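You operate a simulated robot arm through the tools that you are given. There is no shell and no other tool. Be economical: measure what you need, move in short steps, check, and stop when the job is done.

Carry out the task below with a simulated two-armed robot. There is one attempt and no reset: what you move stays moved.

## Task
Pick up the measuring jug with one hand, pass it to the other hand and put it on the worktop over the washer. Set down upright: measuring jug.

Only the result counts: the job must be done as asked and must still hold three seconds after the hand-in. Knocking over, shifting, dropping, spilling or breaking anything else fails it.

## Robot
Two 7-joint arms with two-finger parallel grippers on one trunk, on a base that drives. Base frame: it is fixed to the floor where the robot stands at the start and does not move with it; the origin is under the middle of the robot, x ahead of it, y to its left, z up. Lengths are in mm, angles in rad, forces in N, time in s.
The left shoulder is at the start at [50, 177, 1129], the right one opposite. With the tool pointing down near the work surface each hand reaches from about 220 to 700 mm from the robot's upright axis, wherever it stands, measured 20 degrees to its own side. Places, roughly: worktop over the washer [-600, 4100, 900]. Payload 3.43 kg a hand.
The TCP of each hand is the grasp point between the finger pads, 34 mm short of the fingertips. In the tool frame z runs along the fingers and y along their closing line. Largest opening 128 mm; finger width 24, thickness 12; the body of the gripper, 48 by 130 mm, starts 96 mm behind the TCP.
Orientation is that of the tool frame in the base frame, as a unit quaternion [x, y, z, w]. With the fingers straight down and closing along the base's y, the tool's x points along the base's -x, its y along +y and its z along -z.

## Interface
- The arms move only by the tool play_rows. It takes "left_motion", "right_motion" or both (then of equal length, played together; a hand with none holds still); each is a list that holds one entry, the list of rows, each a list of 7 numbers: the shift along the base's x, y, z in mm, then the turn, a rotation vector about the base's x, y, z in rad, then the closure, from 0 (fully open) to 1 (shut). In form: [[[x, y, z, ax, ay, az, grip], ...]]. A call has 1 to 10 rows; each row shifts and turns the commanded pose from where the row before left it. Rows are played at 5 a second. More than 50 mm and 0.15 rad between two rows, or a gripper value outside its range, and nothing of the call is played. A pose out of reach is approached as far as the arm can. The call stops where the force on the tool passes 40 N (or 10 N more than at its start, if that is more) or the arm is blocked; 0.2 s more then pass. Each finger travels about 108 mm/s and halts on what it meets, pressing with about 24 N; the grip force reading is that of the motor and also rises with nothing between the fingers. The clock runs only during rows and for 0.2 s after the last one: add rows that do not move to give the fingers time. The reply holds the time, the measured pose of the TCP, the force on the tool along the base axes, the opening and the grip force, in the units named above and with some noise, with the torque about the TCP (base axes, N m) and any sound that the robot's microphone picked up.
- Cameras (640 x 400 px; columns grow to the right, rows downward): "scene" is now at [158.2, 1.7, 1293.6]; the picture's right is [0.01, -1.00, 0.00], its down [-0.57, -0.01, -0.82] and it looks along [0.82, 0.01, -0.57] (base axes); focal length 256 px, centre (320, 200). "left" rides on the left gripper at [76, 11, -160] in its tool frame; the picture's right is [-0.15, 0.99, 0.00], its down [-0.88, -0.13, -0.46] and it looks along [-0.45, -0.07, 0.89] (tool axes); focal length 234 px, centre (320, 200). "right" rides on the right gripper at [76, -11, -160] in its tool frame; the picture's right is [0.15, 0.99, 0.00], its down [-0.88, 0.13, -0.46] and it looks along [-0.45, 0.07, 0.89] (tool axes); focal length 234 px, centre (320, 200). There is no depth. A picture from a camera that has moved, and an enlarged one, comes with that camera's place and axes in the base frame and with its lens.
- capture(camera): a new picture of that camera. No time passes.
- raise_lower(by): slides the trunk up (or, below 0, down) by that many mm; the arms and the scene camera ride with it, the base frame stays. It gives what a move gives, with no picture.
- base_move(legs): drives the robot by 1 to 6 legs, each [ahead, turn to the left] in mm and rad, along the robot's own axes; the way and the turn of a leg run together, so that a leg with both is an arc; at most 1500 mm and 3.142 rad a leg. The arms and the cameras ride along, it lands a little off, and it stops where it bumps. It gives what a move gives.
- pan_tilt(pan, tilt): turns the head with the scene camera to pan (to the left, within 1.396 rad either way) and tilt (down, from -0.506 to 1.204), counted from straight ahead of the robot. It gives what a move gives.
- close_up(camera, box): a new picture of the part [left, top, right, bottom] of that camera's present view, enlarged. No time passes.
- sign_off(): hands the job in; it is judged then, once.

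Go step by step. Nothing tells you exact positions but the pictures and the camera data: compare them with the known pose of the tool, close in by small moves and look again before you grip or let go. The budget is 120 turns and 88 pictures, counting those below and the enlarged ones. Unless the task says otherwise, let go and move clear before handing in, and close with one line.

The tools are called by a JSON object that holds its "fn" and its "kwargs". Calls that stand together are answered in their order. play_rows: Moves the arms, as the interface text tells. Its arguments: {"type":"object","properties":{"left_motion":{"type":"array","items":{"type":"array","items":{"type":"array","items":{"type":"number"}}}},"right_motion":{"type":"array","items":{"type":"array","items":{"type":"array","items":{"type":"number"}}}}},"required":[]} The other tools are called the same way: raise_lower (by) slides the trunk up or down; base_move (legs) drives the base; pan_tilt (pan, tilt) turns the head that bears the scene camera; capture (camera) takes a picture; close_up (camera, box) takes an enlarged picture of a part of a camera's view; sign_off () hands the job in.

At the start:

```text
time_s: 0.0
left_position: [335.0, 164.6, 1154.4]
left_ee_rot: [0.0, 1.0, -0.001, 0.0]
left_contact_force: [-0.5, -0.3, 0.6]
left_ft_torque: [0.02, 0.0, 0.03]
left_width: 128.2
left_grasp_force: 0.0
right_position: [409.2, -160.5, 1076.8]
right_ee_rot: [0.0, 1.0, 0.0, 0.0]
right_contact_force: [-0.6, -0.1, -0.1]
right_ft_torque: [0.01, 0.02, 0.03]
right_width: 128.0
right_grasp_force: 0.0
trunk travel left (down, up): [-300.0, 101.0]
robot x, y, heading: [2.4, -0.2, -0.001]
head pan, tilt: [0.014, 0.606]
```

scene: 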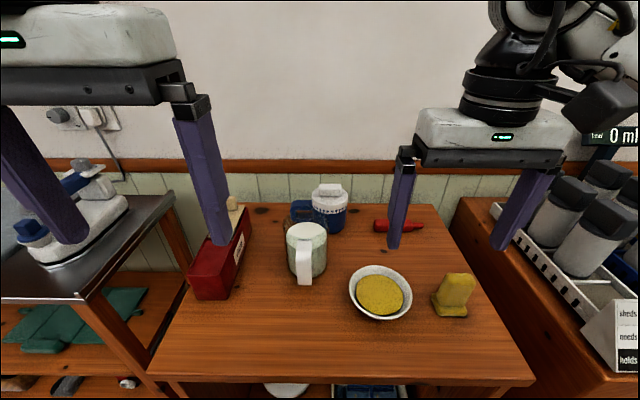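
right: 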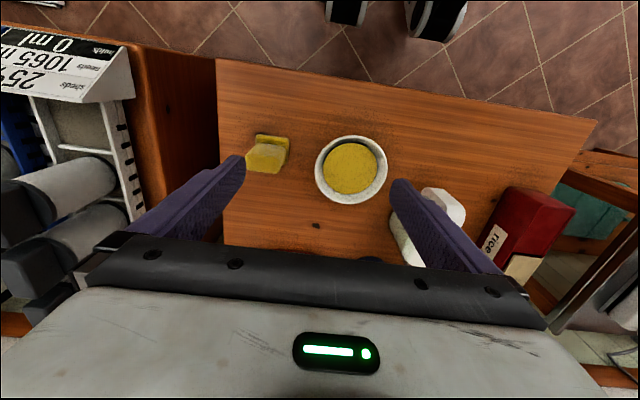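
left: 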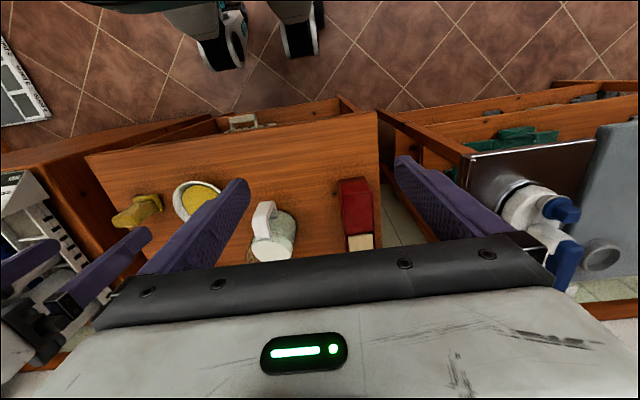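

I see a table with a whitish jug with a handle, a red box, a bowl, a blue item and others. I'll take a closer look to identify the measuring jug.

{"fn": "close_up", "kwargs": {"camera": "scene", "box": [180, 160, 480, 348]}}

{"fn": "close_up", "kwargs": {"camera": "left", "box": [80, 130, 400, 330]}}

```text
2.13 times, centred on (330, 254) of scene
camera zoom: at [158.2, 1.7, 1293.6], right [0.01, -1.0, 0.0], down [-0.57, -0.01, -0.82], along [0.82, 0.01, -0.57], focal length 544 px, centre (299, 85)
```

zoom: 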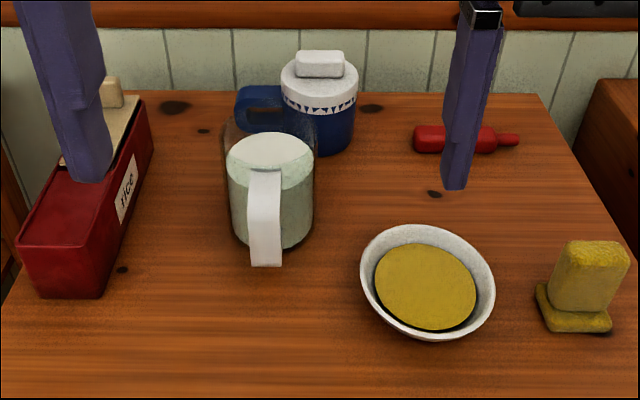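

```text
2.00 times, centred on (240, 230) of left
camera zoom: at [258.5, 176.8, 1315.6], right [0.15, 0.99, 0.0], down [0.88, -0.13, 0.46], along [0.45, -0.07, -0.89], focal length 468 px, centre (480, 140)
```

zoom: 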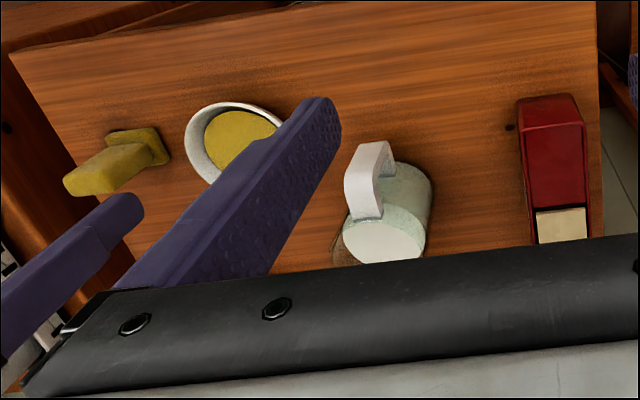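

The measuring jug is the clear one holding whitish liquid, with its axis near (555, 31), rim near z≈962 and handle toward me. My plan is to pick it from above with the left hand, then pass it to the right hand coming from the side below. First I'll move the left hand over the jug and test the right hand's orientation in free space.

{"fn": "play_rows", "kwargs": {"left_motion": [[[22, -13, 0, 0, 0, 0, 0], [22, -13, 0, 0, 0, 0, 0], [22, -13, 0, 0, 0, 0, 0], [22, -13, 0, 0, 0, 0, 0], [22, -13, 0, 0, 0, 0, 0], [22, -13, 0, 0, 0, 0, 0], [22, -14, 0, 0, 0, 0, 0], [22, -14, 0, 0, 0, 0, 0], [22, -14, 0, 0, 0, 0, 0], [22, -14, 0, 0, 0, 0, 0]]], "right_motion": [[[-5, -25, 10, 0, 0, -0.15, 0], [-5, -25, 10, 0, 0, -0.15, 0], [-5, -25, 10, 0, 0, -0.15, 0], [-5, -25, 10, 0, 0, -0.15, 0], [-5, -20, 10, 0, 0, -0.15, 0], [-5, -10, 10, 0, 0, -0.15, 0], [-5, -10, 10, 0, 0, -0.15, 0], [-5, -10, 10, 0, 0, -0.15, 0], [0, 0, 10, 0, 0, -0.15, 0], [0, 0, 10, 0, 0, -0.15, 0]]]}}

{"fn": "capture", "kwargs": {"camera": "left"}}

{"fn": "capture", "kwargs": {"camera": "scene"}}

```text
time_s: 2.2
left_position: [554.8, 27.7, 1156.9]
left_ee_rot: [0.001, 1.0, 0.0, 0.001]
left_contact_force: [0.5, -0.2, 0.2]
left_ft_torque: [-0.01, 0.02, 0.02]
left_width: 128.1
left_grasp_force: 0.1
right_position: [368.5, -313.3, 1176.9]
right_ee_rot: [0.683, 0.731, 0.001, 0.001]
right_contact_force: [0.5, 0.4, 0.1]
right_ft_torque: [0.02, -0.02, 0.01]
right_width: 127.9
right_grasp_force: 0.1
trunk travel left (down, up): [-300.0, 101.0]
robot x, y, heading: [-0.7, -4.5, 0.002]
head pan, tilt: [0.014, 0.606]
```

```text
82 pictures are left
camera left: at [478.4, 40.8, 1316.1], right [0.15, 0.99, 0.0], down [0.88, -0.13, 0.46], along [0.45, -0.07, -0.89], focal length 234 px, centre (320, 200)
```

left: 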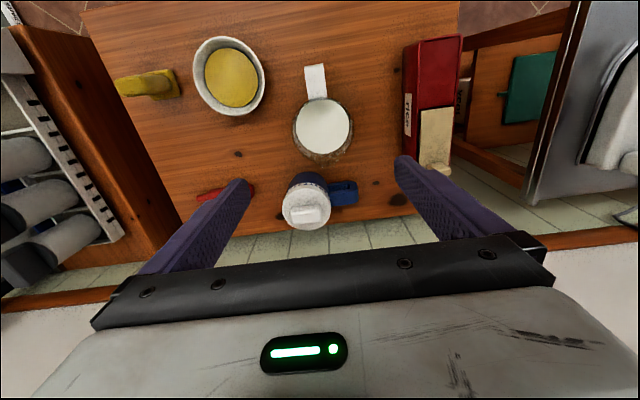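

```text
81 pictures are left
camera scene: at [158.0, 0.6, 1293.7], right [0.01, -1.0, 0.0], down [-0.57, -0.01, -0.82], along [0.82, 0.01, -0.57], focal length 256 px, centre (320, 200)
```

scene: 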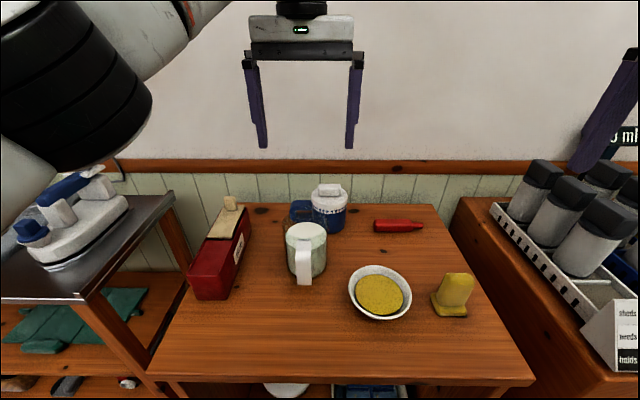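

Both hands moved well and the right wrist reaches its yaw. I'll zoom on the jug to refine its position.

{"fn": "close_up", "kwargs": {"camera": "left", "box": [256, 50, 416, 150]}}

{"fn": "close_up", "kwargs": {"camera": "scene", "box": [250, 195, 378, 275]}}

{"fn": "close_up", "kwargs": {"camera": "left", "box": [256, 90, 416, 190]}}

```text
4.00 times, centred on (336, 100) of left
camera zoom: at [478.4, 40.8, 1316.1], right [0.15, 0.99, 0.0], down [0.88, -0.13, 0.46], along [0.45, -0.07, -0.89], focal length 937 px, centre (256, 600)
```

zoom: 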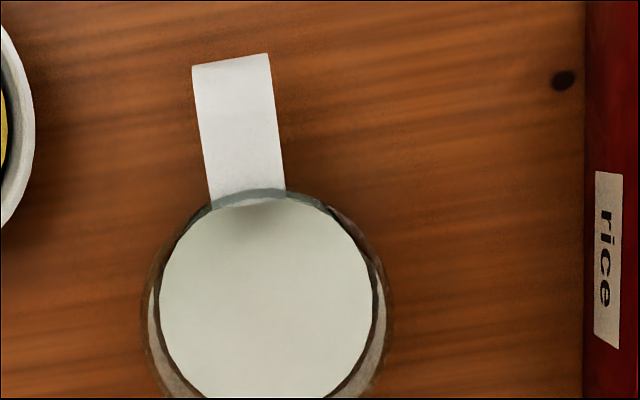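

```text
5.00 times, centred on (314, 235) of scene
camera zoom: at [158.0, 0.6, 1293.7], right [0.01, -1.0, 0.0], down [-0.57, -0.01, -0.82], along [0.82, 0.01, -0.57], focal length 1277 px, centre (350, 25)
```

zoom: 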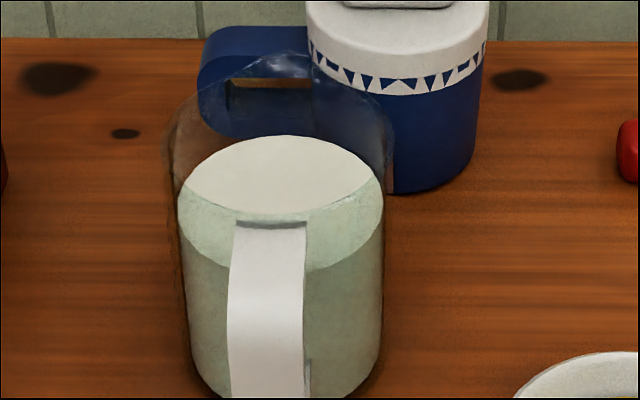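

```text
4.00 times, centred on (336, 140) of left
camera zoom: at [478.4, 40.8, 1316.1], right [0.15, 0.99, 0.0], down [0.88, -0.13, 0.46], along [0.45, -0.07, -0.89], focal length 937 px, centre (256, 440)
```

zoom: 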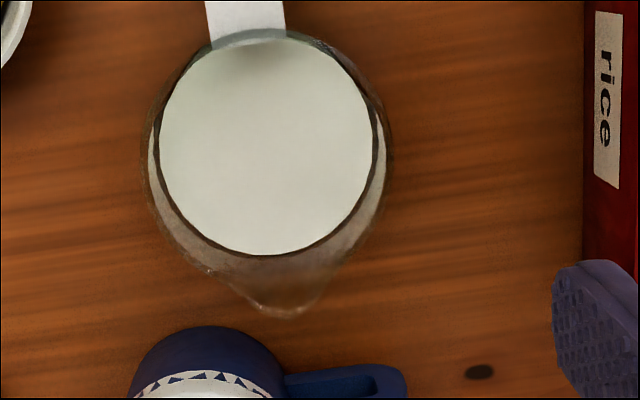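

The jug's axis is near (546, 34), rim z≈970, liquid level ≈935, diameter ≈90, with the handle toward −x and the spout toward +x. I'll descend with the left hand to just above the rim and check.

{"fn": "play_rows", "kwargs": {"left_motion": [[[-9, 6, -20, 0, 0, 0, 0], [0, 0, -32, 0, 0, 0, 0], [0, 0, -32, 0, 0, 0, 0], [0, 0, -32, 0, 0, 0, 0], [0, 0, -25, 0, 0, 0, 0], [0, 0, 0, 0, 0, 0, 0]]]}}

{"fn": "capture", "kwargs": {"camera": "left"}}

{"fn": "capture", "kwargs": {"camera": "scene"}}

```text
time_s: 3.6
left_position: [543.6, 36.7, 1014.9]
left_ee_rot: [0.001, 1.0, 0.0, 0.0]
left_contact_force: [-0.7, -0.2, -0.8]
left_ft_torque: [0.02, 0.01, -0.01]
left_width: 128.1
left_grasp_force: 0.0
right_position: [370.0, -312.5, 1177.3]
right_ee_rot: [0.682, 0.731, 0.0, 0.0]
right_contact_force: [-0.6, 0.1, -0.3]
right_ft_torque: [0.02, -0.01, 0.02]
right_width: 128.2
right_grasp_force: 0.0
trunk travel left (down, up): [-300.0, 101.0]
robot x, y, heading: [1.3, -4.0, -0.001]
head pan, tilt: [0.014, 0.606]
```

```text
77 pictures are left
camera left: at [469.1, 49.1, 1174.4], right [0.15, 0.99, 0.0], down [0.88, -0.13, 0.46], along [0.45, -0.07, -0.89], focal length 234 px, centre (320, 200)
```

left: 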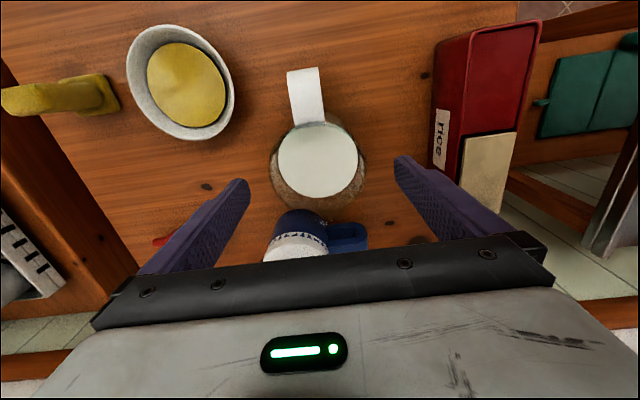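

```text
76 pictures are left
camera scene: at [158.2, 1.7, 1293.7], right [0.01, -1.0, 0.0], down [-0.57, -0.01, -0.82], along [0.82, 0.01, -0.57], focal length 256 px, centre (320, 200)
```

scene: 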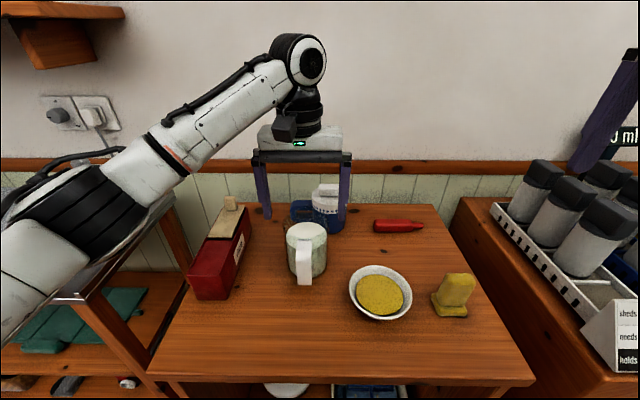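

The fingers straddle the jug symmetrically (axis ≈ (544, 35)). I'll descend the last 65 mm, then close.

{"fn": "play_rows", "kwargs": {"left_motion": [[[0, -1, -15, 0, 0, 0, 0], [0, 0, -15, 0, 0, 0, 0], [0, 0, -15, 0, 0, 0, 0], [0, 0, -12, 0, 0, 0, 0], [0, 0, -8, 0, 0, 0, 0], [0, 0, 0, 0, 0, 0, 0]]]}}

{"fn": "capture", "kwargs": {"camera": "left"}}

{"fn": "close_up", "kwargs": {"camera": "scene", "box": [230, 180, 390, 300]}}

```text
time_s: 5.0
left_position: [545.4, 34.8, 948.1]
left_ee_rot: [0.0, 1.0, -0.001, 0.0]
left_contact_force: [-0.1, 0.1, 0.8]
left_ft_torque: [-0.01, -0.01, -0.03]
left_width: 128.2
left_grasp_force: 0.1
right_position: [370.5, -312.1, 1176.9]
right_ee_rot: [0.681, 0.732, 0.0, -0.001]
right_contact_force: [0.2, 0.2, 0.6]
right_ft_torque: [0.01, 0.02, -0.01]
right_width: 127.8
right_grasp_force: 0.1
trunk travel left (down, up): [-300.0, 101.0]
robot x, y, heading: [2.3, -3.7, -0.003]
head pan, tilt: [0.014, 0.606]
```

```text
75 pictures are left
camera left: at [468.9, 47.5, 1109.1], right [0.15, 0.99, 0.0], down [0.88, -0.13, 0.46], along [0.45, -0.07, -0.89], focal length 234 px, centre (320, 200)
```

left: 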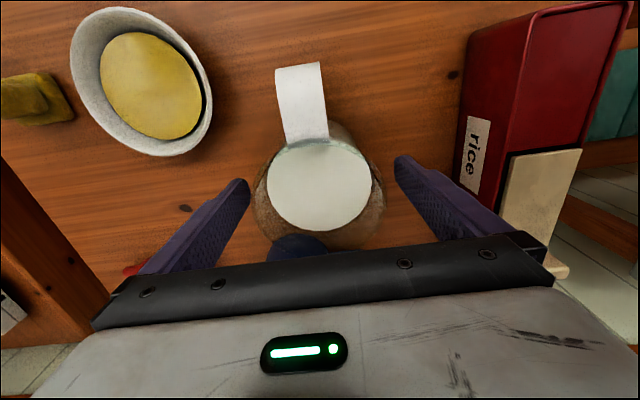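

```text
3.33 times, centred on (310, 240) of scene
camera zoom: at [158.2, 1.7, 1293.6], right [0.01, -1.0, 0.0], down [-0.57, -0.01, -0.82], along [0.82, 0.01, -0.57], focal length 852 px, centre (353, 67)
```

zoom: 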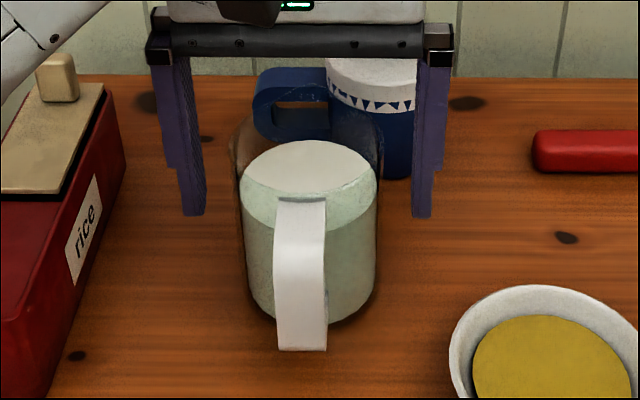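

Everything is aligned, so I'll close gently on the jug.

{"fn": "play_rows", "kwargs": {"left_motion": [[[0, 0, 0, 0, 0, 0, 0.2], [0, 0, 0, 0, 0, 0, 0.26], [0, 0, 0, 0, 0, 0, 0.3], [0, 0, 0, 0, 0, 0, 0.35], [0, 0, 0, 0, 0, 0, 0.5], [0, 0, 0, 0, 0, 0, 1], [0, 0, 0, 0, 0, 0, 1], [0, 0, 0, 0, 0, 0, 1]]]}}

{"fn": "capture", "kwargs": {"camera": "left"}}

```text
time_s: 6.8
left_position: [544.9, 34.8, 949.0]
left_ee_rot: [0.001, 1.0, 0.0, 0.0]
left_contact_force: [0.5, -2.3, 1.0]
left_ft_torque: [0.02, 0.04, -0.01]
left_width: 89.6
left_grasp_force: 24.2
right_position: [368.4, -312.3, 1177.8]
right_ee_rot: [0.681, 0.732, 0.0, 0.0]
right_contact_force: [-0.2, 1.0, 0.3]
right_ft_torque: [-0.01, -0.01, -0.04]
right_width: 128.1
right_grasp_force: 0.1
trunk travel left (down, up): [-300.0, 101.0]
robot x, y, heading: [1.6, 0.2, -0.004]
head pan, tilt: [0.014, 0.606]
```

```text
73 pictures are left
camera left: at [468.9, 47.3, 1109.4], right [0.15, 0.99, 0.0], down [0.88, -0.13, 0.46], along [0.45, -0.07, -0.89], focal length 234 px, centre (320, 200)
```

left: 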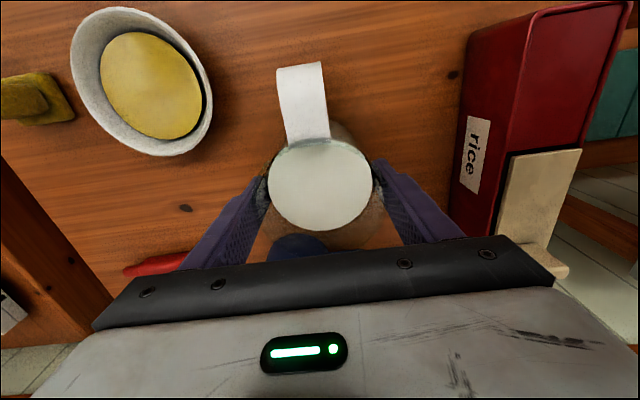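

Gripped at 89.6 mm width. I'll lift slowly and look at the load.

{"fn": "play_rows", "kwargs": {"left_motion": [[[0, 0, 3, 0, 0, 0, 1], [0, 0, 5, 0, 0, 0, 1], [0, 0, 8, 0, 0, 0, 1], [0, 0, 12, 0, 0, 0, 1], [0, 0, 12, 0, 0, 0, 1], [0, 0, 12, 0, 0, 0, 1], [0, 0, 12, 0, 0, 0, 1], [0, 0, 8, 0, 0, 0, 1], [0, 0, 5, 0, 0, 0, 1], [0, 0, 0, 0, 0, 0, 1]]]}}

{"fn": "capture", "kwargs": {"camera": "scene"}}

```text
time_s: 9.0
left_position: [545.1, 36.3, 1026.1]
left_ee_rot: [0.001, 1.0, -0.001, -0.001]
left_contact_force: [0.0, -1.0, -3.8]
left_ft_torque: [0.0, -0.02, 0.0]
left_width: 89.8
left_grasp_force: 24.1
right_position: [371.1, -312.2, 1175.9]
right_ee_rot: [0.681, 0.732, 0.001, 0.001]
right_contact_force: [-0.1, 0.7, -0.8]
right_ft_torque: [0.01, 0.04, 0.0]
right_width: 128.0
right_grasp_force: 0.1
trunk travel left (down, up): [-300.0, 101.0]
robot x, y, heading: [-1.2, -0.0, -0.002]
head pan, tilt: [0.014, 0.606]
```

```text
72 pictures are left
camera scene: at [158.6, 1.7, 1293.6], right [0.01, -1.0, 0.0], down [-0.57, -0.01, -0.82], along [0.82, 0.01, -0.57], focal length 256 px, centre (320, 200)
```

scene: 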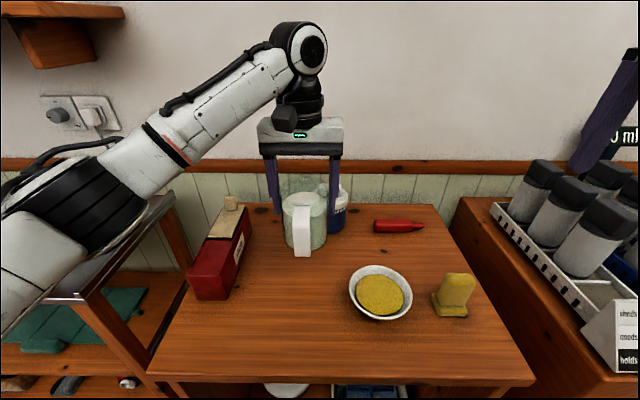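

The jug is light (~4 N) and hanging upright. I'll lift further, then draw back and slowly yaw by −90° so the handle faces left, away from the right hand.

{"fn": "play_rows", "kwargs": {"left_motion": [[[0, 0, 10, 0, 0, 0, 1], [0, 0, 20, 0, 0, 0, 1], [0, 0, 20, 0, 0, 0, 1], [0, 0, 20, 0, 0, 0, 1], [0, 0, 20, 0, 0, 0, 1], [-5, 0, 10, 0, 0, 0, 1], [-15, 0, 0, 0, 0, -0.03, 1], [-20, 5, 0, 0, 0, -0.06, 1], [-20, 10, 0, 0, 0, -0.09, 1], [-20, 10, 0, 0, 0, -0.09, 1]]]}}

{"fn": "play_rows", "kwargs": {"left_motion": [[[-20, 10, 0, 0, 0, -0.1, 1], [-15, 10, 0, 0, 0, -0.1, 1], [0, 0, 0, 0, 0, -0.1, 1], [0, 0, 0, 0, 0, -0.1, 1], [0, 0, 0, 0, 0, -0.1, 1], [0, 0, 0, 0, 0, -0.1, 1], [0, 0, 0, 0, 0, -0.1, 1], [0, 0, 0, 0, 0, -0.1, 1], [0, 0, 0, 0, 0, -0.1, 1], [0, 0, 0, 0, 0, -0.1, 1]]]}}

{"fn": "play_rows", "kwargs": {"left_motion": [[[0, 0, 0, 0, 0, -0.1, 1], [0, 0, 0, 0, 0, -0.1, 1], [0, 0, 0, 0, 0, -0.07, 1], [0, 0, 0, 0, 0, -0.03, 1], [0, 0, 0, 0, 0, 0, 1]]]}}

{"fn": "capture", "kwargs": {"camera": "scene"}}

```text
time_s: 11.2
left_position: [464.9, 60.7, 1126.4]
left_ee_rot: [0.135, 0.991, -0.001, 0.0]
left_contact_force: [1.6, -0.6, -4.1]
left_ft_torque: [0.04, -0.03, 0.0]
left_width: 89.5
left_grasp_force: 24.1
right_position: [370.3, -312.0, 1177.4]
right_ee_rot: [0.681, 0.732, 0.0, 0.0]
right_contact_force: [0.7, -0.1, 0.6]
right_ft_torque: [0.02, 0.0, -0.02]
right_width: 128.0
right_grasp_force: 0.0
trunk travel left (down, up): [-300.0, 101.0]
robot x, y, heading: [-2.8, 3.4, -0.0]
head pan, tilt: [0.014, 0.606]
```

```text
time_s: 13.4
left_position: [430.5, 79.6, 1127.0]
left_ee_rot: [0.594, 0.804, -0.001, -0.001]
left_contact_force: [-0.3, -0.4, -3.6]
left_ft_torque: [0.0, -0.02, 0.0]
left_width: 89.5
left_grasp_force: 24.0
right_position: [369.7, -312.6, 1176.2]
right_ee_rot: [0.682, 0.732, 0.0, -0.001]
right_contact_force: [0.3, 0.1, 0.4]
right_ft_torque: [0.01, 0.0, -0.01]
right_width: 127.8
right_grasp_force: 0.1
trunk travel left (down, up): [-300.0, 101.0]
robot x, y, heading: [0.9, 3.4, 0.003]
head pan, tilt: [0.014, 0.606]
```

```text
time_s: 14.6
left_position: [430.5, 80.2, 1126.6]
left_ee_rot: [0.708, 0.707, 0.0, 0.0]
left_contact_force: [0.3, 1.0, -3.7]
left_ft_torque: [-0.02, 0.03, -0.02]
left_width: 89.7
left_grasp_force: 23.9
right_position: [369.5, -312.4, 1176.0]
right_ee_rot: [0.681, 0.732, 0.0, 0.0]
right_contact_force: [0.4, 0.4, -1.7]
right_ft_torque: [0.01, -0.01, 0.0]
right_width: 128.2
right_grasp_force: 0.1
trunk travel left (down, up): [-300.0, 101.0]
robot x, y, heading: [1.6, 0.9, 0.004]
head pan, tilt: [0.014, 0.606]
```

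```text
71 pictures are left
camera scene: at [158.5, 1.8, 1293.6], right [0.01, -1.0, 0.0], down [-0.57, -0.01, -0.82], along [0.82, 0.01, -0.57], focal length 256 px, centre (320, 200)
```

scene: 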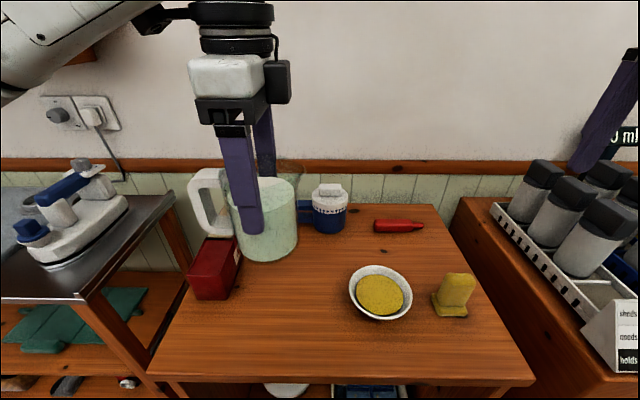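

The jug is upright with its handle to the left. Next I'll pitch the right hand (about x) to point left and slightly down, and check the left camera placement.

{"fn": "play_rows", "kwargs": {"right_motion": [[[0, -10, 0, 0.13, 0, -0.07, 0], [0, -10, 0, 0.13, 0, 0, 0], [0, -10, -5, 0.13, 0, 0, 0], [0, -10, -5, 0.13, 0, 0, 0], [0, -10, -5, 0.13, 0, 0, 0], [0, 0, -5, 0.13, 0, 0, 0], [0, 0, -5, 0.13, 0, 0, 0], [0, 0, -5, 0.13, 0, 0, 0], [0, 0, -5, 0.13, 0, 0, 0], [0, 0, -5, 0.05, 0, 0, 0]]]}}

{"fn": "capture", "kwargs": {"camera": "right"}}

{"fn": "capture", "kwargs": {"camera": "left"}}

```text
time_s: 16.8
left_position: [430.6, 80.0, 1126.7]
left_ee_rot: [0.706, 0.708, 0.0, -0.001]
left_contact_force: [-0.6, 0.1, -3.9]
left_ft_torque: [-0.01, 0.0, -0.02]
left_width: 89.5
left_grasp_force: 24.1
right_position: [370.6, -362.8, 1136.9]
right_ee_rot: [0.579, 0.579, 0.407, -0.404]
right_contact_force: [-0.4, 0.6, -0.2]
right_ft_torque: [-0.01, 0.0, 0.01]
right_width: 128.1
right_grasp_force: 0.0
trunk travel left (down, up): [-300.0, 101.0]
robot x, y, heading: [2.6, -1.0, -0.004]
head pan, tilt: [0.014, 0.606]
```

```text
70 pictures are left
camera right: at [358.3, -486.2, 1262.4], right [0.99, 0.05, 0.14], down [0.13, -0.73, -0.67], along [0.07, 0.68, -0.73], focal length 234 px, centre (320, 200)
```

right: 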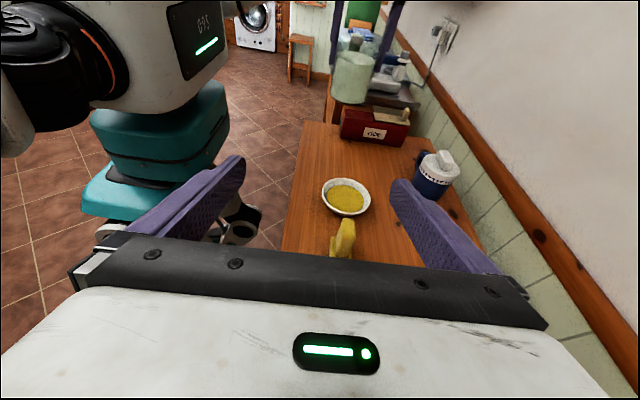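

```text
69 pictures are left
camera left: at [442.0, 156.9, 1286.3], right [0.99, -0.15, 0.0], down [-0.13, -0.88, 0.46], along [-0.07, -0.45, -0.89], focal length 234 px, centre (320, 200)
```

left: 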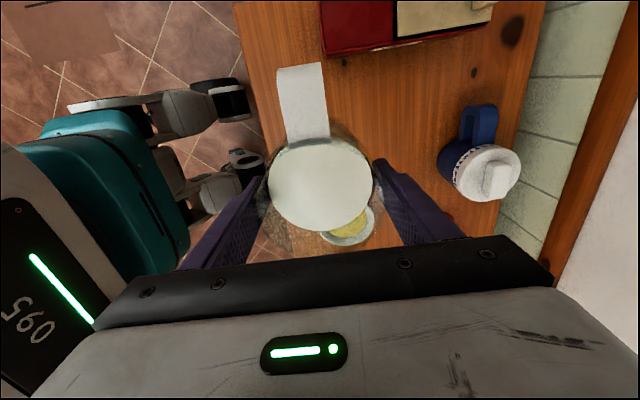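

The right hand took the tilted orientation without trouble, and its camera also shows the washer in the distance. I'll look at the right hand from the head camera for clearances.

{"fn": "pan_tilt", "kwargs": {"pan": -0.5, "tilt": 0.45}}

{"fn": "capture", "kwargs": {"camera": "scene"}}

```text
time_s: 17.7
left_position: [430.1, 80.4, 1124.9]
left_ee_rot: [0.707, 0.707, 0.0, -0.001]
left_contact_force: [-0.5, 0.2, -3.2]
left_ft_torque: [-0.01, -0.01, 0.0]
left_width: 89.5
left_grasp_force: 24.0
right_position: [371.8, -363.4, 1136.3]
right_ee_rot: [0.58, 0.579, 0.406, -0.404]
right_contact_force: [-0.3, 0.1, 0.8]
right_ft_torque: [-0.03, -0.01, -0.02]
right_width: 128.0
right_grasp_force: 0.1
trunk travel left (down, up): [-300.0, 101.0]
robot x, y, heading: [3.2, 1.8, -0.003]
head pan, tilt: [-0.499, 0.45]
```

```text
68 pictures are left
camera scene: at [151.0, -43.4, 1307.5], right [-0.48, -0.88, 0.0], down [-0.38, 0.21, -0.9], along [0.79, -0.43, -0.44], focal length 256 px, centre (320, 200)
```

scene: 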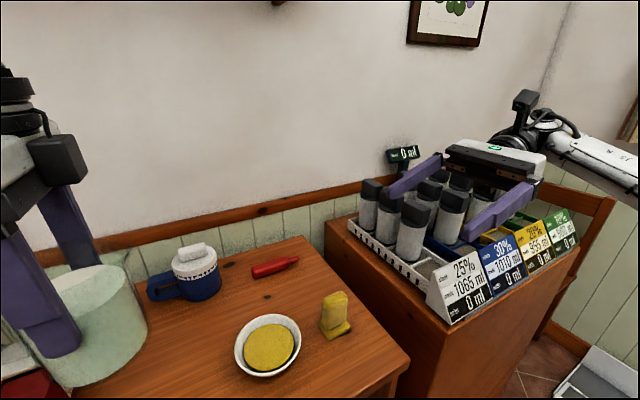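

Clearances look fine. I'll bring the right hand to a pre-grasp 150 mm short of the jug, along its finger axis, then check.

{"fn": "play_rows", "kwargs": {"right_motion": [[[6, 30, -2, 0, 0, 0, 0], [6, 30, -2, 0, 0, 0, 0], [6, 30, -2, 0, 0, 0, 0], [6, 30, -2, 0, 0, 0, 0], [6, 30, -2, 0, 0, 0, 0], [6, 30, -2, 0, 0, 0, 0], [6, 30, -2, 0, 0, 0, 0], [6, 30, -2, 0, 0, 0, 0], [6, 30, -2, 0, 0, 0, 0], [5, 32, -2, 0, 0, 0, 0]]]}}

{"fn": "pan_tilt", "kwargs": {"pan": 0.0, "tilt": 0.5}}

{"fn": "capture", "kwargs": {"camera": "scene"}}

{"fn": "capture", "kwargs": {"camera": "right"}}

```text
time_s: 19.9
left_position: [430.5, 81.1, 1125.8]
left_ee_rot: [0.707, 0.707, -0.001, -0.001]
left_contact_force: [-0.3, -0.8, -3.7]
left_ft_torque: [-0.02, 0.02, -0.02]
left_width: 89.8
left_grasp_force: 24.3
right_position: [429.0, -60.0, 1116.9]
right_ee_rot: [0.58, 0.579, 0.406, -0.403]
right_contact_force: [0.1, -0.7, -0.5]
right_ft_torque: [-0.02, 0.03, 0.0]
right_width: 128.1
right_grasp_force: 0.0
trunk travel left (down, up): [-300.0, 101.0]
robot x, y, heading: [1.6, -1.6, 0.002]
head pan, tilt: [-0.499, 0.45]
```

```text
time_s: 20.9
left_position: [430.7, 81.2, 1125.8]
left_ee_rot: [0.707, 0.707, 0.0, 0.0]
left_contact_force: [-0.1, 0.3, -3.9]
left_ft_torque: [0.0, 0.0, 0.03]
left_width: 89.2
left_grasp_force: 23.7
right_position: [427.8, -60.5, 1116.2]
right_ee_rot: [0.58, 0.579, 0.407, -0.403]
right_contact_force: [-0.9, 0.0, 0.5]
right_ft_torque: [0.01, -0.03, -0.04]
right_width: 128.1
right_grasp_force: 0.1
trunk travel left (down, up): [-300.0, 101.0]
robot x, y, heading: [1.1, -1.3, 0.004]
head pan, tilt: [0.0, 0.499]
```

```text
67 pictures are left
camera scene: at [161.3, 0.5, 1303.1], right [0.0, -1.0, 0.0], down [-0.48, 0.0, -0.88], along [0.88, 0.0, -0.48], focal length 256 px, centre (320, 200)
```

scene: 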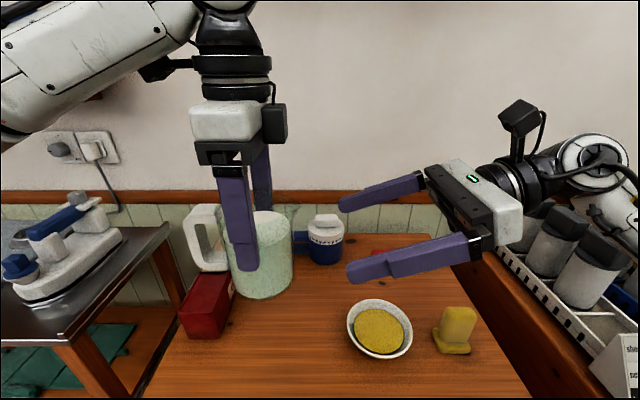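

```text
66 pictures are left
camera right: at [417.3, -183.7, 1241.9], right [0.99, 0.05, 0.14], down [0.13, -0.73, -0.67], along [0.07, 0.68, -0.73], focal length 234 px, centre (320, 200)
```

right: 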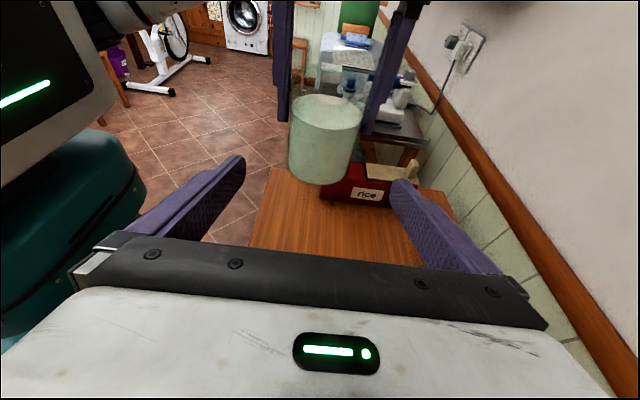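

The geometry looks right: the right fingers straddle the jug below the left fingertips. I'll advance in steps.

{"fn": "play_rows", "kwargs": {"right_motion": [[[1, 18.8, -6.8, 0, 0, 0, 0], [1, 18.8, -6.8, 0, 0, 0, 0], [0, 18.8, -6.8, 0, 0, 0, 0], [0, 18.8, -6.8, 0, 0, 0, 0], [0, 18.8, -6.8, 0, 0, 0, 0], [0, 0, 0, 0, 0, 0, 0]]]}}

{"fn": "capture", "kwargs": {"camera": "scene"}}

{"fn": "capture", "kwargs": {"camera": "right"}}

```text
time_s: 22.3
left_position: [429.7, 79.1, 1126.9]
left_ee_rot: [0.707, 0.707, -0.001, 0.0]
left_contact_force: [0.4, -1.6, -3.6]
left_ft_torque: [0.01, 0.0, 0.03]
left_width: 89.3
left_grasp_force: 24.1
right_position: [431.1, 34.3, 1082.2]
right_ee_rot: [0.58, 0.579, 0.406, -0.403]
right_contact_force: [0.7, -0.2, 0.7]
right_ft_torque: [0.01, -0.01, 0.01]
right_width: 128.1
right_grasp_force: 0.0
trunk travel left (down, up): [-300.0, 101.0]
robot x, y, heading: [-0.7, 0.3, -0.003]
head pan, tilt: [0.0, 0.499]
```

```text
65 pictures are left
camera scene: at [161.2, 0.4, 1303.1], right [0.0, -1.0, 0.0], down [-0.48, 0.0, -0.88], along [0.88, 0.0, -0.48], focal length 256 px, centre (320, 200)
```

scene: 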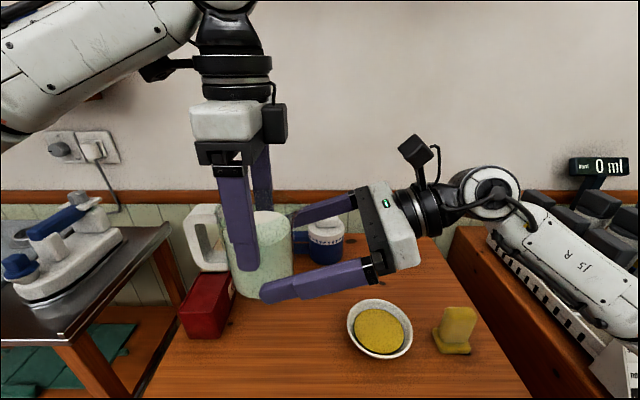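

```text
64 pictures are left
camera right: at [419.5, -89.8, 1208.3], right [0.99, 0.05, 0.14], down [0.13, -0.73, -0.67], along [0.07, 0.68, -0.73], focal length 234 px, centre (320, 200)
```

right: 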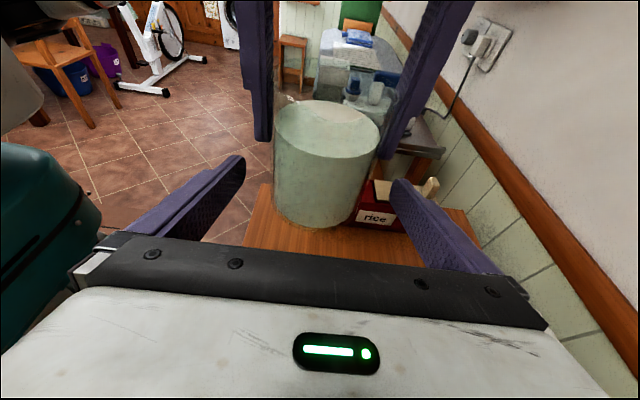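

Aligned and clear of the left fingertips. I'll do the last 48 mm, then look before closing.

{"fn": "play_rows", "kwargs": {"right_motion": [[[0, 12, -4, 0, 0, 0, 0], [0, 12, -4, 0, 0, 0, 0], [0, 12, -4, 0, 0, 0, 0], [0, 9, -4, 0, 0, 0, 0], [0, 0, 0, 0, 0, 0, 0]]]}}

{"fn": "close_up", "kwargs": {"camera": "scene", "box": [170, 170, 410, 320]}}

{"fn": "capture", "kwargs": {"camera": "right"}}

```text
time_s: 23.5
left_position: [430.0, 79.4, 1126.1]
left_ee_rot: [0.707, 0.707, -0.001, 0.0]
left_contact_force: [0.1, -1.0, -5.0]
left_ft_torque: [-0.02, -0.02, -0.02]
left_width: 89.4
left_grasp_force: 23.9
right_position: [430.0, 77.2, 1065.7]
right_ee_rot: [0.581, 0.578, 0.408, -0.403]
right_contact_force: [0.2, 0.3, 0.3]
right_ft_torque: [0.01, 0.0, 0.02]
right_width: 128.0
right_grasp_force: 0.1
trunk travel left (down, up): [-300.0, 101.0]
robot x, y, heading: [-0.3, -1.4, 0.001]
head pan, tilt: [0.0, 0.499]
```

```text
2.67 times, centred on (290, 245) of scene
camera zoom: at [161.3, 0.5, 1303.1], right [0.0, -1.0, 0.0], down [-0.48, 0.0, -0.88], along [0.88, 0.0, -0.48], focal length 681 px, centre (400, 80)
```

zoom: 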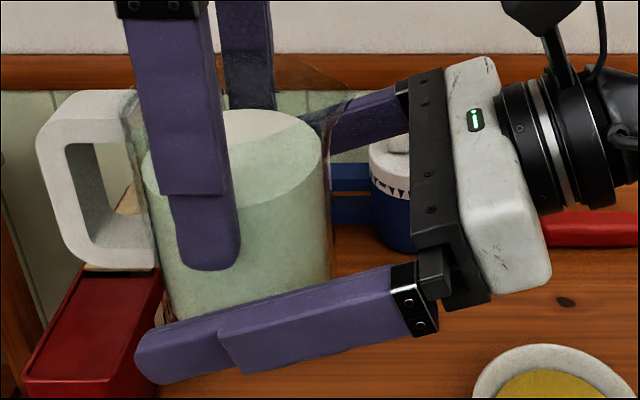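

```text
62 pictures are left
camera right: at [419.3, -44.9, 1192.1], right [0.99, 0.05, 0.14], down [0.13, -0.73, -0.67], along [0.07, 0.68, -0.73], focal length 234 px, centre (320, 200)
```

right: 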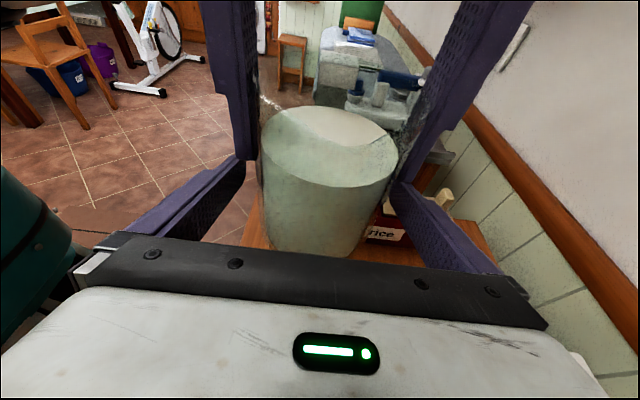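

Right fingers are in position, below the left fingertips. I'll close the right hand gradually while the left keeps holding.

{"fn": "play_rows", "kwargs": {"right_motion": [[[0, 0, 0, 0, 0, 0, 0.2], [0, 0, 0, 0, 0, 0, 0.26], [0, 0, 0, 0, 0, 0, 0.29], [0, 0, 0, 0, 0, 0, 0.32], [0, 0, 0, 0, 0, 0, 0.4], [0, 0, 0, 0, 0, 0, 0.7], [0, 0, 0, 0, 0, 0, 1], [0, 0, 0, 0, 0, 0, 1], [0, 0, 0, 0, 0, 0, 1]]]}}

{"fn": "close_up", "kwargs": {"camera": "scene", "box": [170, 170, 410, 320]}}

{"fn": "capture", "kwargs": {"camera": "right"}}

```text
time_s: 25.5
left_position: [430.2, 80.5, 1125.5]
left_ee_rot: [0.707, 0.708, -0.001, -0.001]
left_contact_force: [-2.3, -0.6, -4.0]
left_ft_torque: [-0.04, -0.03, -0.13]
left_width: 89.7
left_grasp_force: 23.8
right_position: [429.1, 78.6, 1066.1]
right_ee_rot: [0.581, 0.578, 0.407, -0.402]
right_contact_force: [2.3, 1.2, 0.1]
right_ft_torque: [-0.03, 0.13, 0.11]
right_width: 89.6
right_grasp_force: 23.8
trunk travel left (down, up): [-300.0, 101.0]
robot x, y, heading: [1.0, -0.3, 0.003]
head pan, tilt: [0.0, 0.499]
```

```text
2.67 times, centred on (290, 245) of scene
camera zoom: at [161.3, 0.6, 1303.1], right [0.0, -1.0, 0.0], down [-0.48, 0.0, -0.88], along [0.88, 0.0, -0.48], focal length 681 px, centre (400, 80)
```

zoom: 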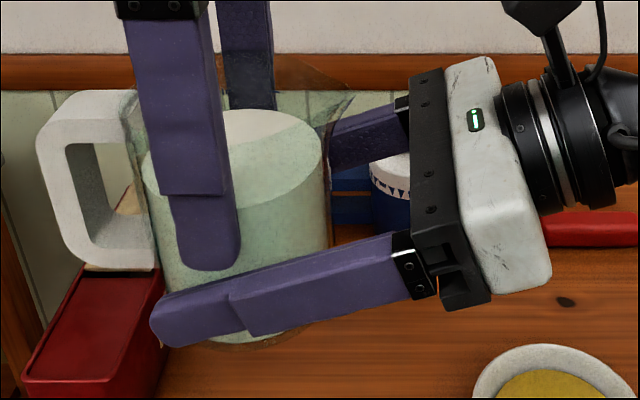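

```text
60 pictures are left
camera right: at [419.4, -45.0, 1192.1], right [0.99, 0.05, 0.14], down [0.13, -0.73, -0.67], along [0.07, 0.68, -0.73], focal length 234 px, centre (320, 200)
```

right: 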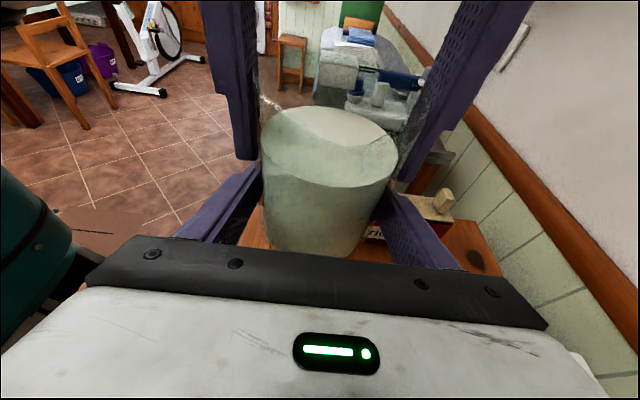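

Both hands hold the jug (89.6 mm each, low forces). Now I'll open the left hand gradually.

{"fn": "play_rows", "kwargs": {"left_motion": [[[0, 0, 0, 0, 0, 0, 0.4], [0, 0, 0, 0, 0, 0, 0.3], [0, 0, 0, 0, 0, 0, 0.26], [0, 0, 0, 0, 0, 0, 0.22], [0, 0, 0, 0, 0, 0, 0.1], [0, 0, 0, 0, 0, 0, 0], [0, 0, 0, 0, 0, 0, 0]]], "right_motion": [[[0, 0, 0, 0, 0, 0, 1], [0, 0, 0, 0, 0, 0, 1], [0, 0, 0, 0, 0, 0, 1], [0, 0, 0, 0, 0, 0, 1], [0, 0, 0, 0, 0, 0, 1], [0, 0, 0, 0, 0, 0, 1], [0, 0, 0, 0, 0, 0, 1]]]}}

{"fn": "capture", "kwargs": {"camera": "right"}}

{"fn": "capture", "kwargs": {"camera": "left"}}

```text
time_s: 27.1
left_position: [429.2, 80.2, 1125.9]
left_ee_rot: [0.707, 0.707, -0.001, -0.001]
left_contact_force: [0.2, -0.4, 0.0]
left_ft_torque: [0.01, 0.0, -0.01]
left_width: 127.7
left_grasp_force: 0.1
right_position: [430.4, 79.5, 1065.7]
right_ee_rot: [0.58, 0.579, 0.407, -0.404]
right_contact_force: [0.9, -0.1, -0.4]
right_ft_torque: [0.0, -0.01, 0.01]
right_width: 89.3
right_grasp_force: 24.5
trunk travel left (down, up): [-300.0, 101.0]
robot x, y, heading: [-2.0, 0.2, 0.001]
head pan, tilt: [0.0, 0.499]
```

```text
59 pictures are left
camera right: at [419.3, -44.9, 1192.1], right [0.99, 0.05, 0.14], down [0.13, -0.73, -0.67], along [0.07, 0.68, -0.73], focal length 234 px, centre (320, 200)
```

right: 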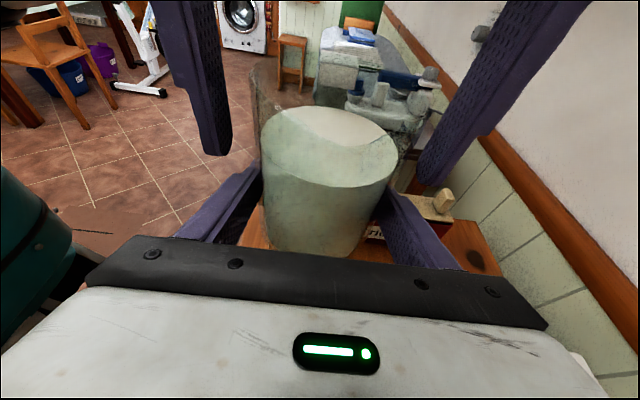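

```text
58 pictures are left
camera left: at [442.0, 157.0, 1286.3], right [0.99, -0.15, 0.0], down [-0.13, -0.88, 0.46], along [-0.07, -0.45, -0.89], focal length 234 px, centre (320, 200)
```

left: 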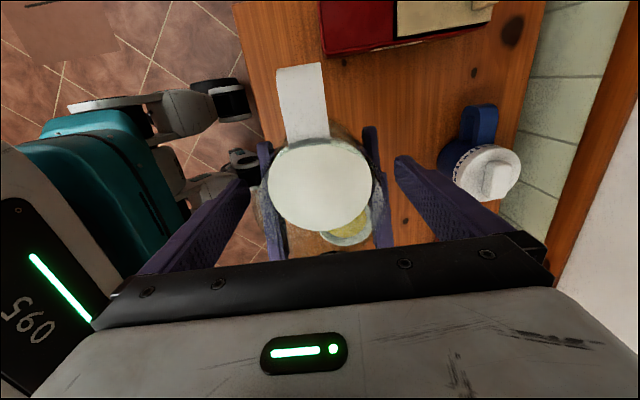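

The left hand is open and the jug stays in the right. I'll withdraw the left hand straight up and recheck.

{"fn": "play_rows", "kwargs": {"left_motion": [[[0, 0, 10, 0, 0, 0, 0], [0, 0, 20, 0, 0, 0, 0], [0, 0, 25, 0, 0, 0, 0], [0, 0, 25, 0, 0, 0, 0], [0, 0, 25, 0, 0, 0, 0], [0, 0, 25, 0, 0, 0, 0], [0, 10, 20, 0, 0, 0, 0]]], "right_motion": [[[0, 0, 0, 0, 0, 0, 1], [0, 0, 0, 0, 0, 0, 1], [0, 0, 0, 0, 0, 0, 1], [0, 0, 0, 0, 0, 0, 1], [0, 0, 0, 0, 0, 0, 1], [0, 0, 0, 0, 0, 0, 1], [0, 0, 0, 0, 0, 0, 1]]]}}

{"fn": "capture", "kwargs": {"camera": "scene"}}

```text
time_s: 28.7
left_position: [430.8, 89.9, 1278.2]
left_ee_rot: [0.708, 0.707, 0.0, 0.0]
left_contact_force: [0.0, 0.3, -0.6]
left_ft_torque: [-0.04, -0.03, 0.01]
left_width: 127.9
left_grasp_force: 0.0
right_position: [429.3, 78.0, 1067.3]
right_ee_rot: [0.581, 0.578, 0.407, -0.402]
right_contact_force: [1.1, 0.0, -0.3]
right_ft_torque: [-0.01, -0.02, -0.01]
right_width: 89.6
right_grasp_force: 23.3
trunk travel left (down, up): [-300.0, 101.0]
robot x, y, heading: [4.3, 0.3, 0.001]
head pan, tilt: [0.0, 0.499]
```

```text
57 pictures are left
camera scene: at [160.8, 0.6, 1303.1], right [0.0, -1.0, 0.0], down [-0.48, 0.0, -0.88], along [0.88, 0.0, -0.48], focal length 256 px, centre (320, 200)
```

scene: 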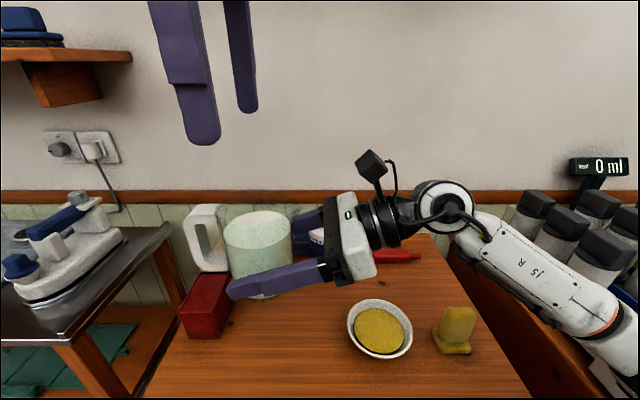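

The jug is securely in the right hand and upright. Before driving to the washer worktop, I'll look around for obstacles with the head panned left and right.

{"fn": "pan_tilt", "kwargs": {"pan": 1.39, "tilt": 0.35}}

{"fn": "capture", "kwargs": {"camera": "scene"}}

{"fn": "pan_tilt", "kwargs": {"pan": -1.39, "tilt": 0.45}}

{"fn": "capture", "kwargs": {"camera": "scene"}}

```text
time_s: 30.2
left_position: [431.9, 90.4, 1275.5]
left_ee_rot: [0.708, 0.706, -0.001, -0.001]
left_contact_force: [-0.3, -0.3, 0.4]
left_ft_torque: [-0.05, -0.02, -0.01]
left_width: 128.0
left_grasp_force: 0.1
right_position: [430.0, 79.3, 1066.7]
right_ee_rot: [0.58, 0.58, 0.406, -0.404]
right_contact_force: [-0.3, -0.5, 0.4]
right_ft_torque: [-0.04, 0.01, 0.01]
right_width: 89.5
right_grasp_force: 24.4
trunk travel left (down, up): [-300.0, 101.0]
robot x, y, heading: [-0.3, 0.1, -0.0]
head pan, tilt: [1.389, 0.351]
```

```text
56 pictures are left
camera scene: at [87.2, 92.1, 1316.8], right [0.98, -0.18, 0.0], down [-0.06, -0.34, -0.94], along [0.17, 0.92, -0.34], focal length 256 px, centre (320, 200)
```

scene: 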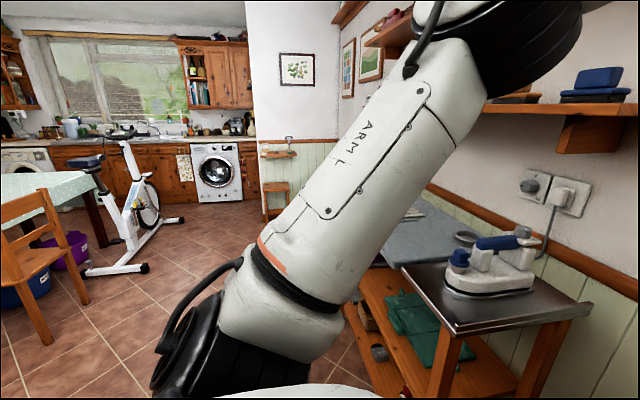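

```text
time_s: 32.6
left_position: [430.9, 89.8, 1275.8]
left_ee_rot: [0.707, 0.707, -0.001, 0.0]
left_contact_force: [0.4, -0.1, -0.5]
left_ft_torque: [0.01, -0.01, -0.01]
left_width: 128.1
left_grasp_force: 0.2
right_position: [430.7, 79.2, 1066.2]
right_ee_rot: [0.58, 0.579, 0.406, -0.404]
right_contact_force: [-0.5, 0.5, -0.1]
right_ft_torque: [-0.02, 0.0, 0.01]
right_width: 89.5
right_grasp_force: 23.5
trunk travel left (down, up): [-300.0, 101.0]
robot x, y, heading: [3.9, 0.3, -0.004]
head pan, tilt: [-1.389, 0.45]
```

```text
55 pictures are left
camera scene: at [86.9, -89.8, 1307.6], right [-0.98, -0.18, 0.0], down [-0.08, 0.43, -0.9], along [0.16, -0.89, -0.44], focal length 256 px, centre (320, 200)
```

scene: 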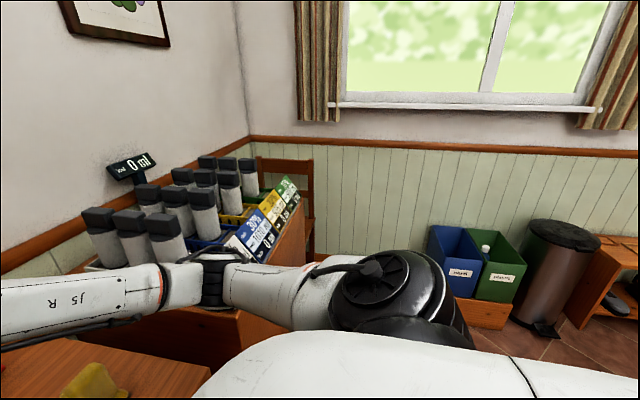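

The lane toward the washer (x≈-600, facing +y) looks open between the exercise bike (x≈-1050) and the stool (x≈100). I'll back up a bit, turn left, and look.

{"fn": "base_move", "kwargs": {"legs": [[-350, 0]]}}

{"fn": "base_move", "kwargs": {"legs": [[0, 0.8], [0, 0.85]]}}

{"fn": "pan_tilt", "kwargs": {"pan": 0.0, "tilt": 0.4}}

{"fn": "capture", "kwargs": {"camera": "scene"}}

```text
time_s: 34.9
left_position: [80.6, 89.5, 1276.5]
left_ee_rot: [0.708, 0.706, -0.001, 0.0]
left_contact_force: [-0.3, 0.2, 0.4]
left_ft_torque: [-0.01, -0.04, 0.01]
left_width: 128.0
left_grasp_force: 0.0
right_position: [81.0, 77.0, 1066.5]
right_ee_rot: [0.581, 0.579, 0.407, -0.403]
right_contact_force: [0.2, 0.1, -0.6]
right_ft_torque: [0.0, -0.05, -0.01]
right_width: 89.6
right_grasp_force: 24.1
trunk travel left (down, up): [-300.0, 101.0]
robot x, y, heading: [-350.2, 1.4, -0.001]
head pan, tilt: [-1.389, 0.45]
```

```text
time_s: 39.6
left_position: [-475.0, 421.5, 1276.0]
left_ee_rot: [-0.042, 0.999, -0.001, 0.0]
left_contact_force: [-0.6, -0.3, -0.5]
left_ft_torque: [0.03, -0.04, -0.01]
left_width: 128.1
left_grasp_force: 0.0
right_position: [-464.2, 423.1, 1066.1]
right_ee_rot: [-0.033, 0.819, -0.022, -0.573]
right_contact_force: [0.1, -0.6, 0.2]
right_ft_torque: [0.0, -0.02, -0.01]
right_width: 89.6
right_grasp_force: 23.9
trunk travel left (down, up): [-300.0, 101.0]
robot x, y, heading: [-347.2, -2.1, 1.656]
head pan, tilt: [-1.389, 0.45]
```

```text
time_s: 41.2
left_position: [-476.0, 421.5, 1276.0]
left_ee_rot: [-0.042, 0.999, 0.0, 0.0]
left_contact_force: [0.6, 1.0, -0.2]
left_ft_torque: [0.01, 0.0, -0.01]
left_width: 128.1
left_grasp_force: 0.1
right_position: [-462.4, 421.7, 1066.7]
right_ee_rot: [-0.034, 0.819, -0.023, -0.572]
right_contact_force: [-0.2, 0.3, -0.5]
right_ft_torque: [0.01, -0.02, 0.0]
right_width: 89.6
right_grasp_force: 24.4
trunk travel left (down, up): [-300.0, 101.0]
robot x, y, heading: [-350.8, -0.4, 1.656]
head pan, tilt: [0.0, 0.4]
```

```text
54 pictures are left
camera scene: at [-363.0, 163.0, 1312.2], right [1.0, 0.08, 0.0], down [0.03, -0.39, -0.92], along [-0.08, 0.92, -0.39], focal length 256 px, centre (320, 200)
```

scene: 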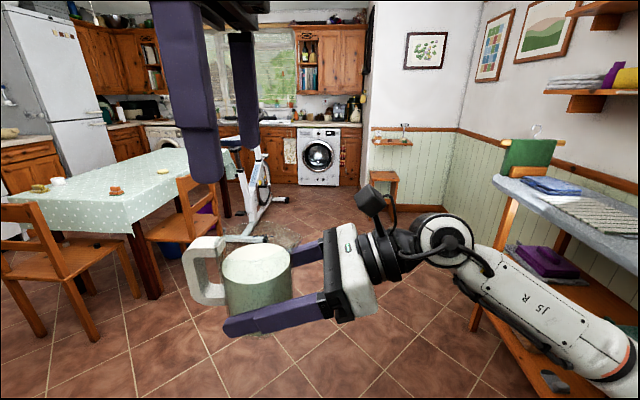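

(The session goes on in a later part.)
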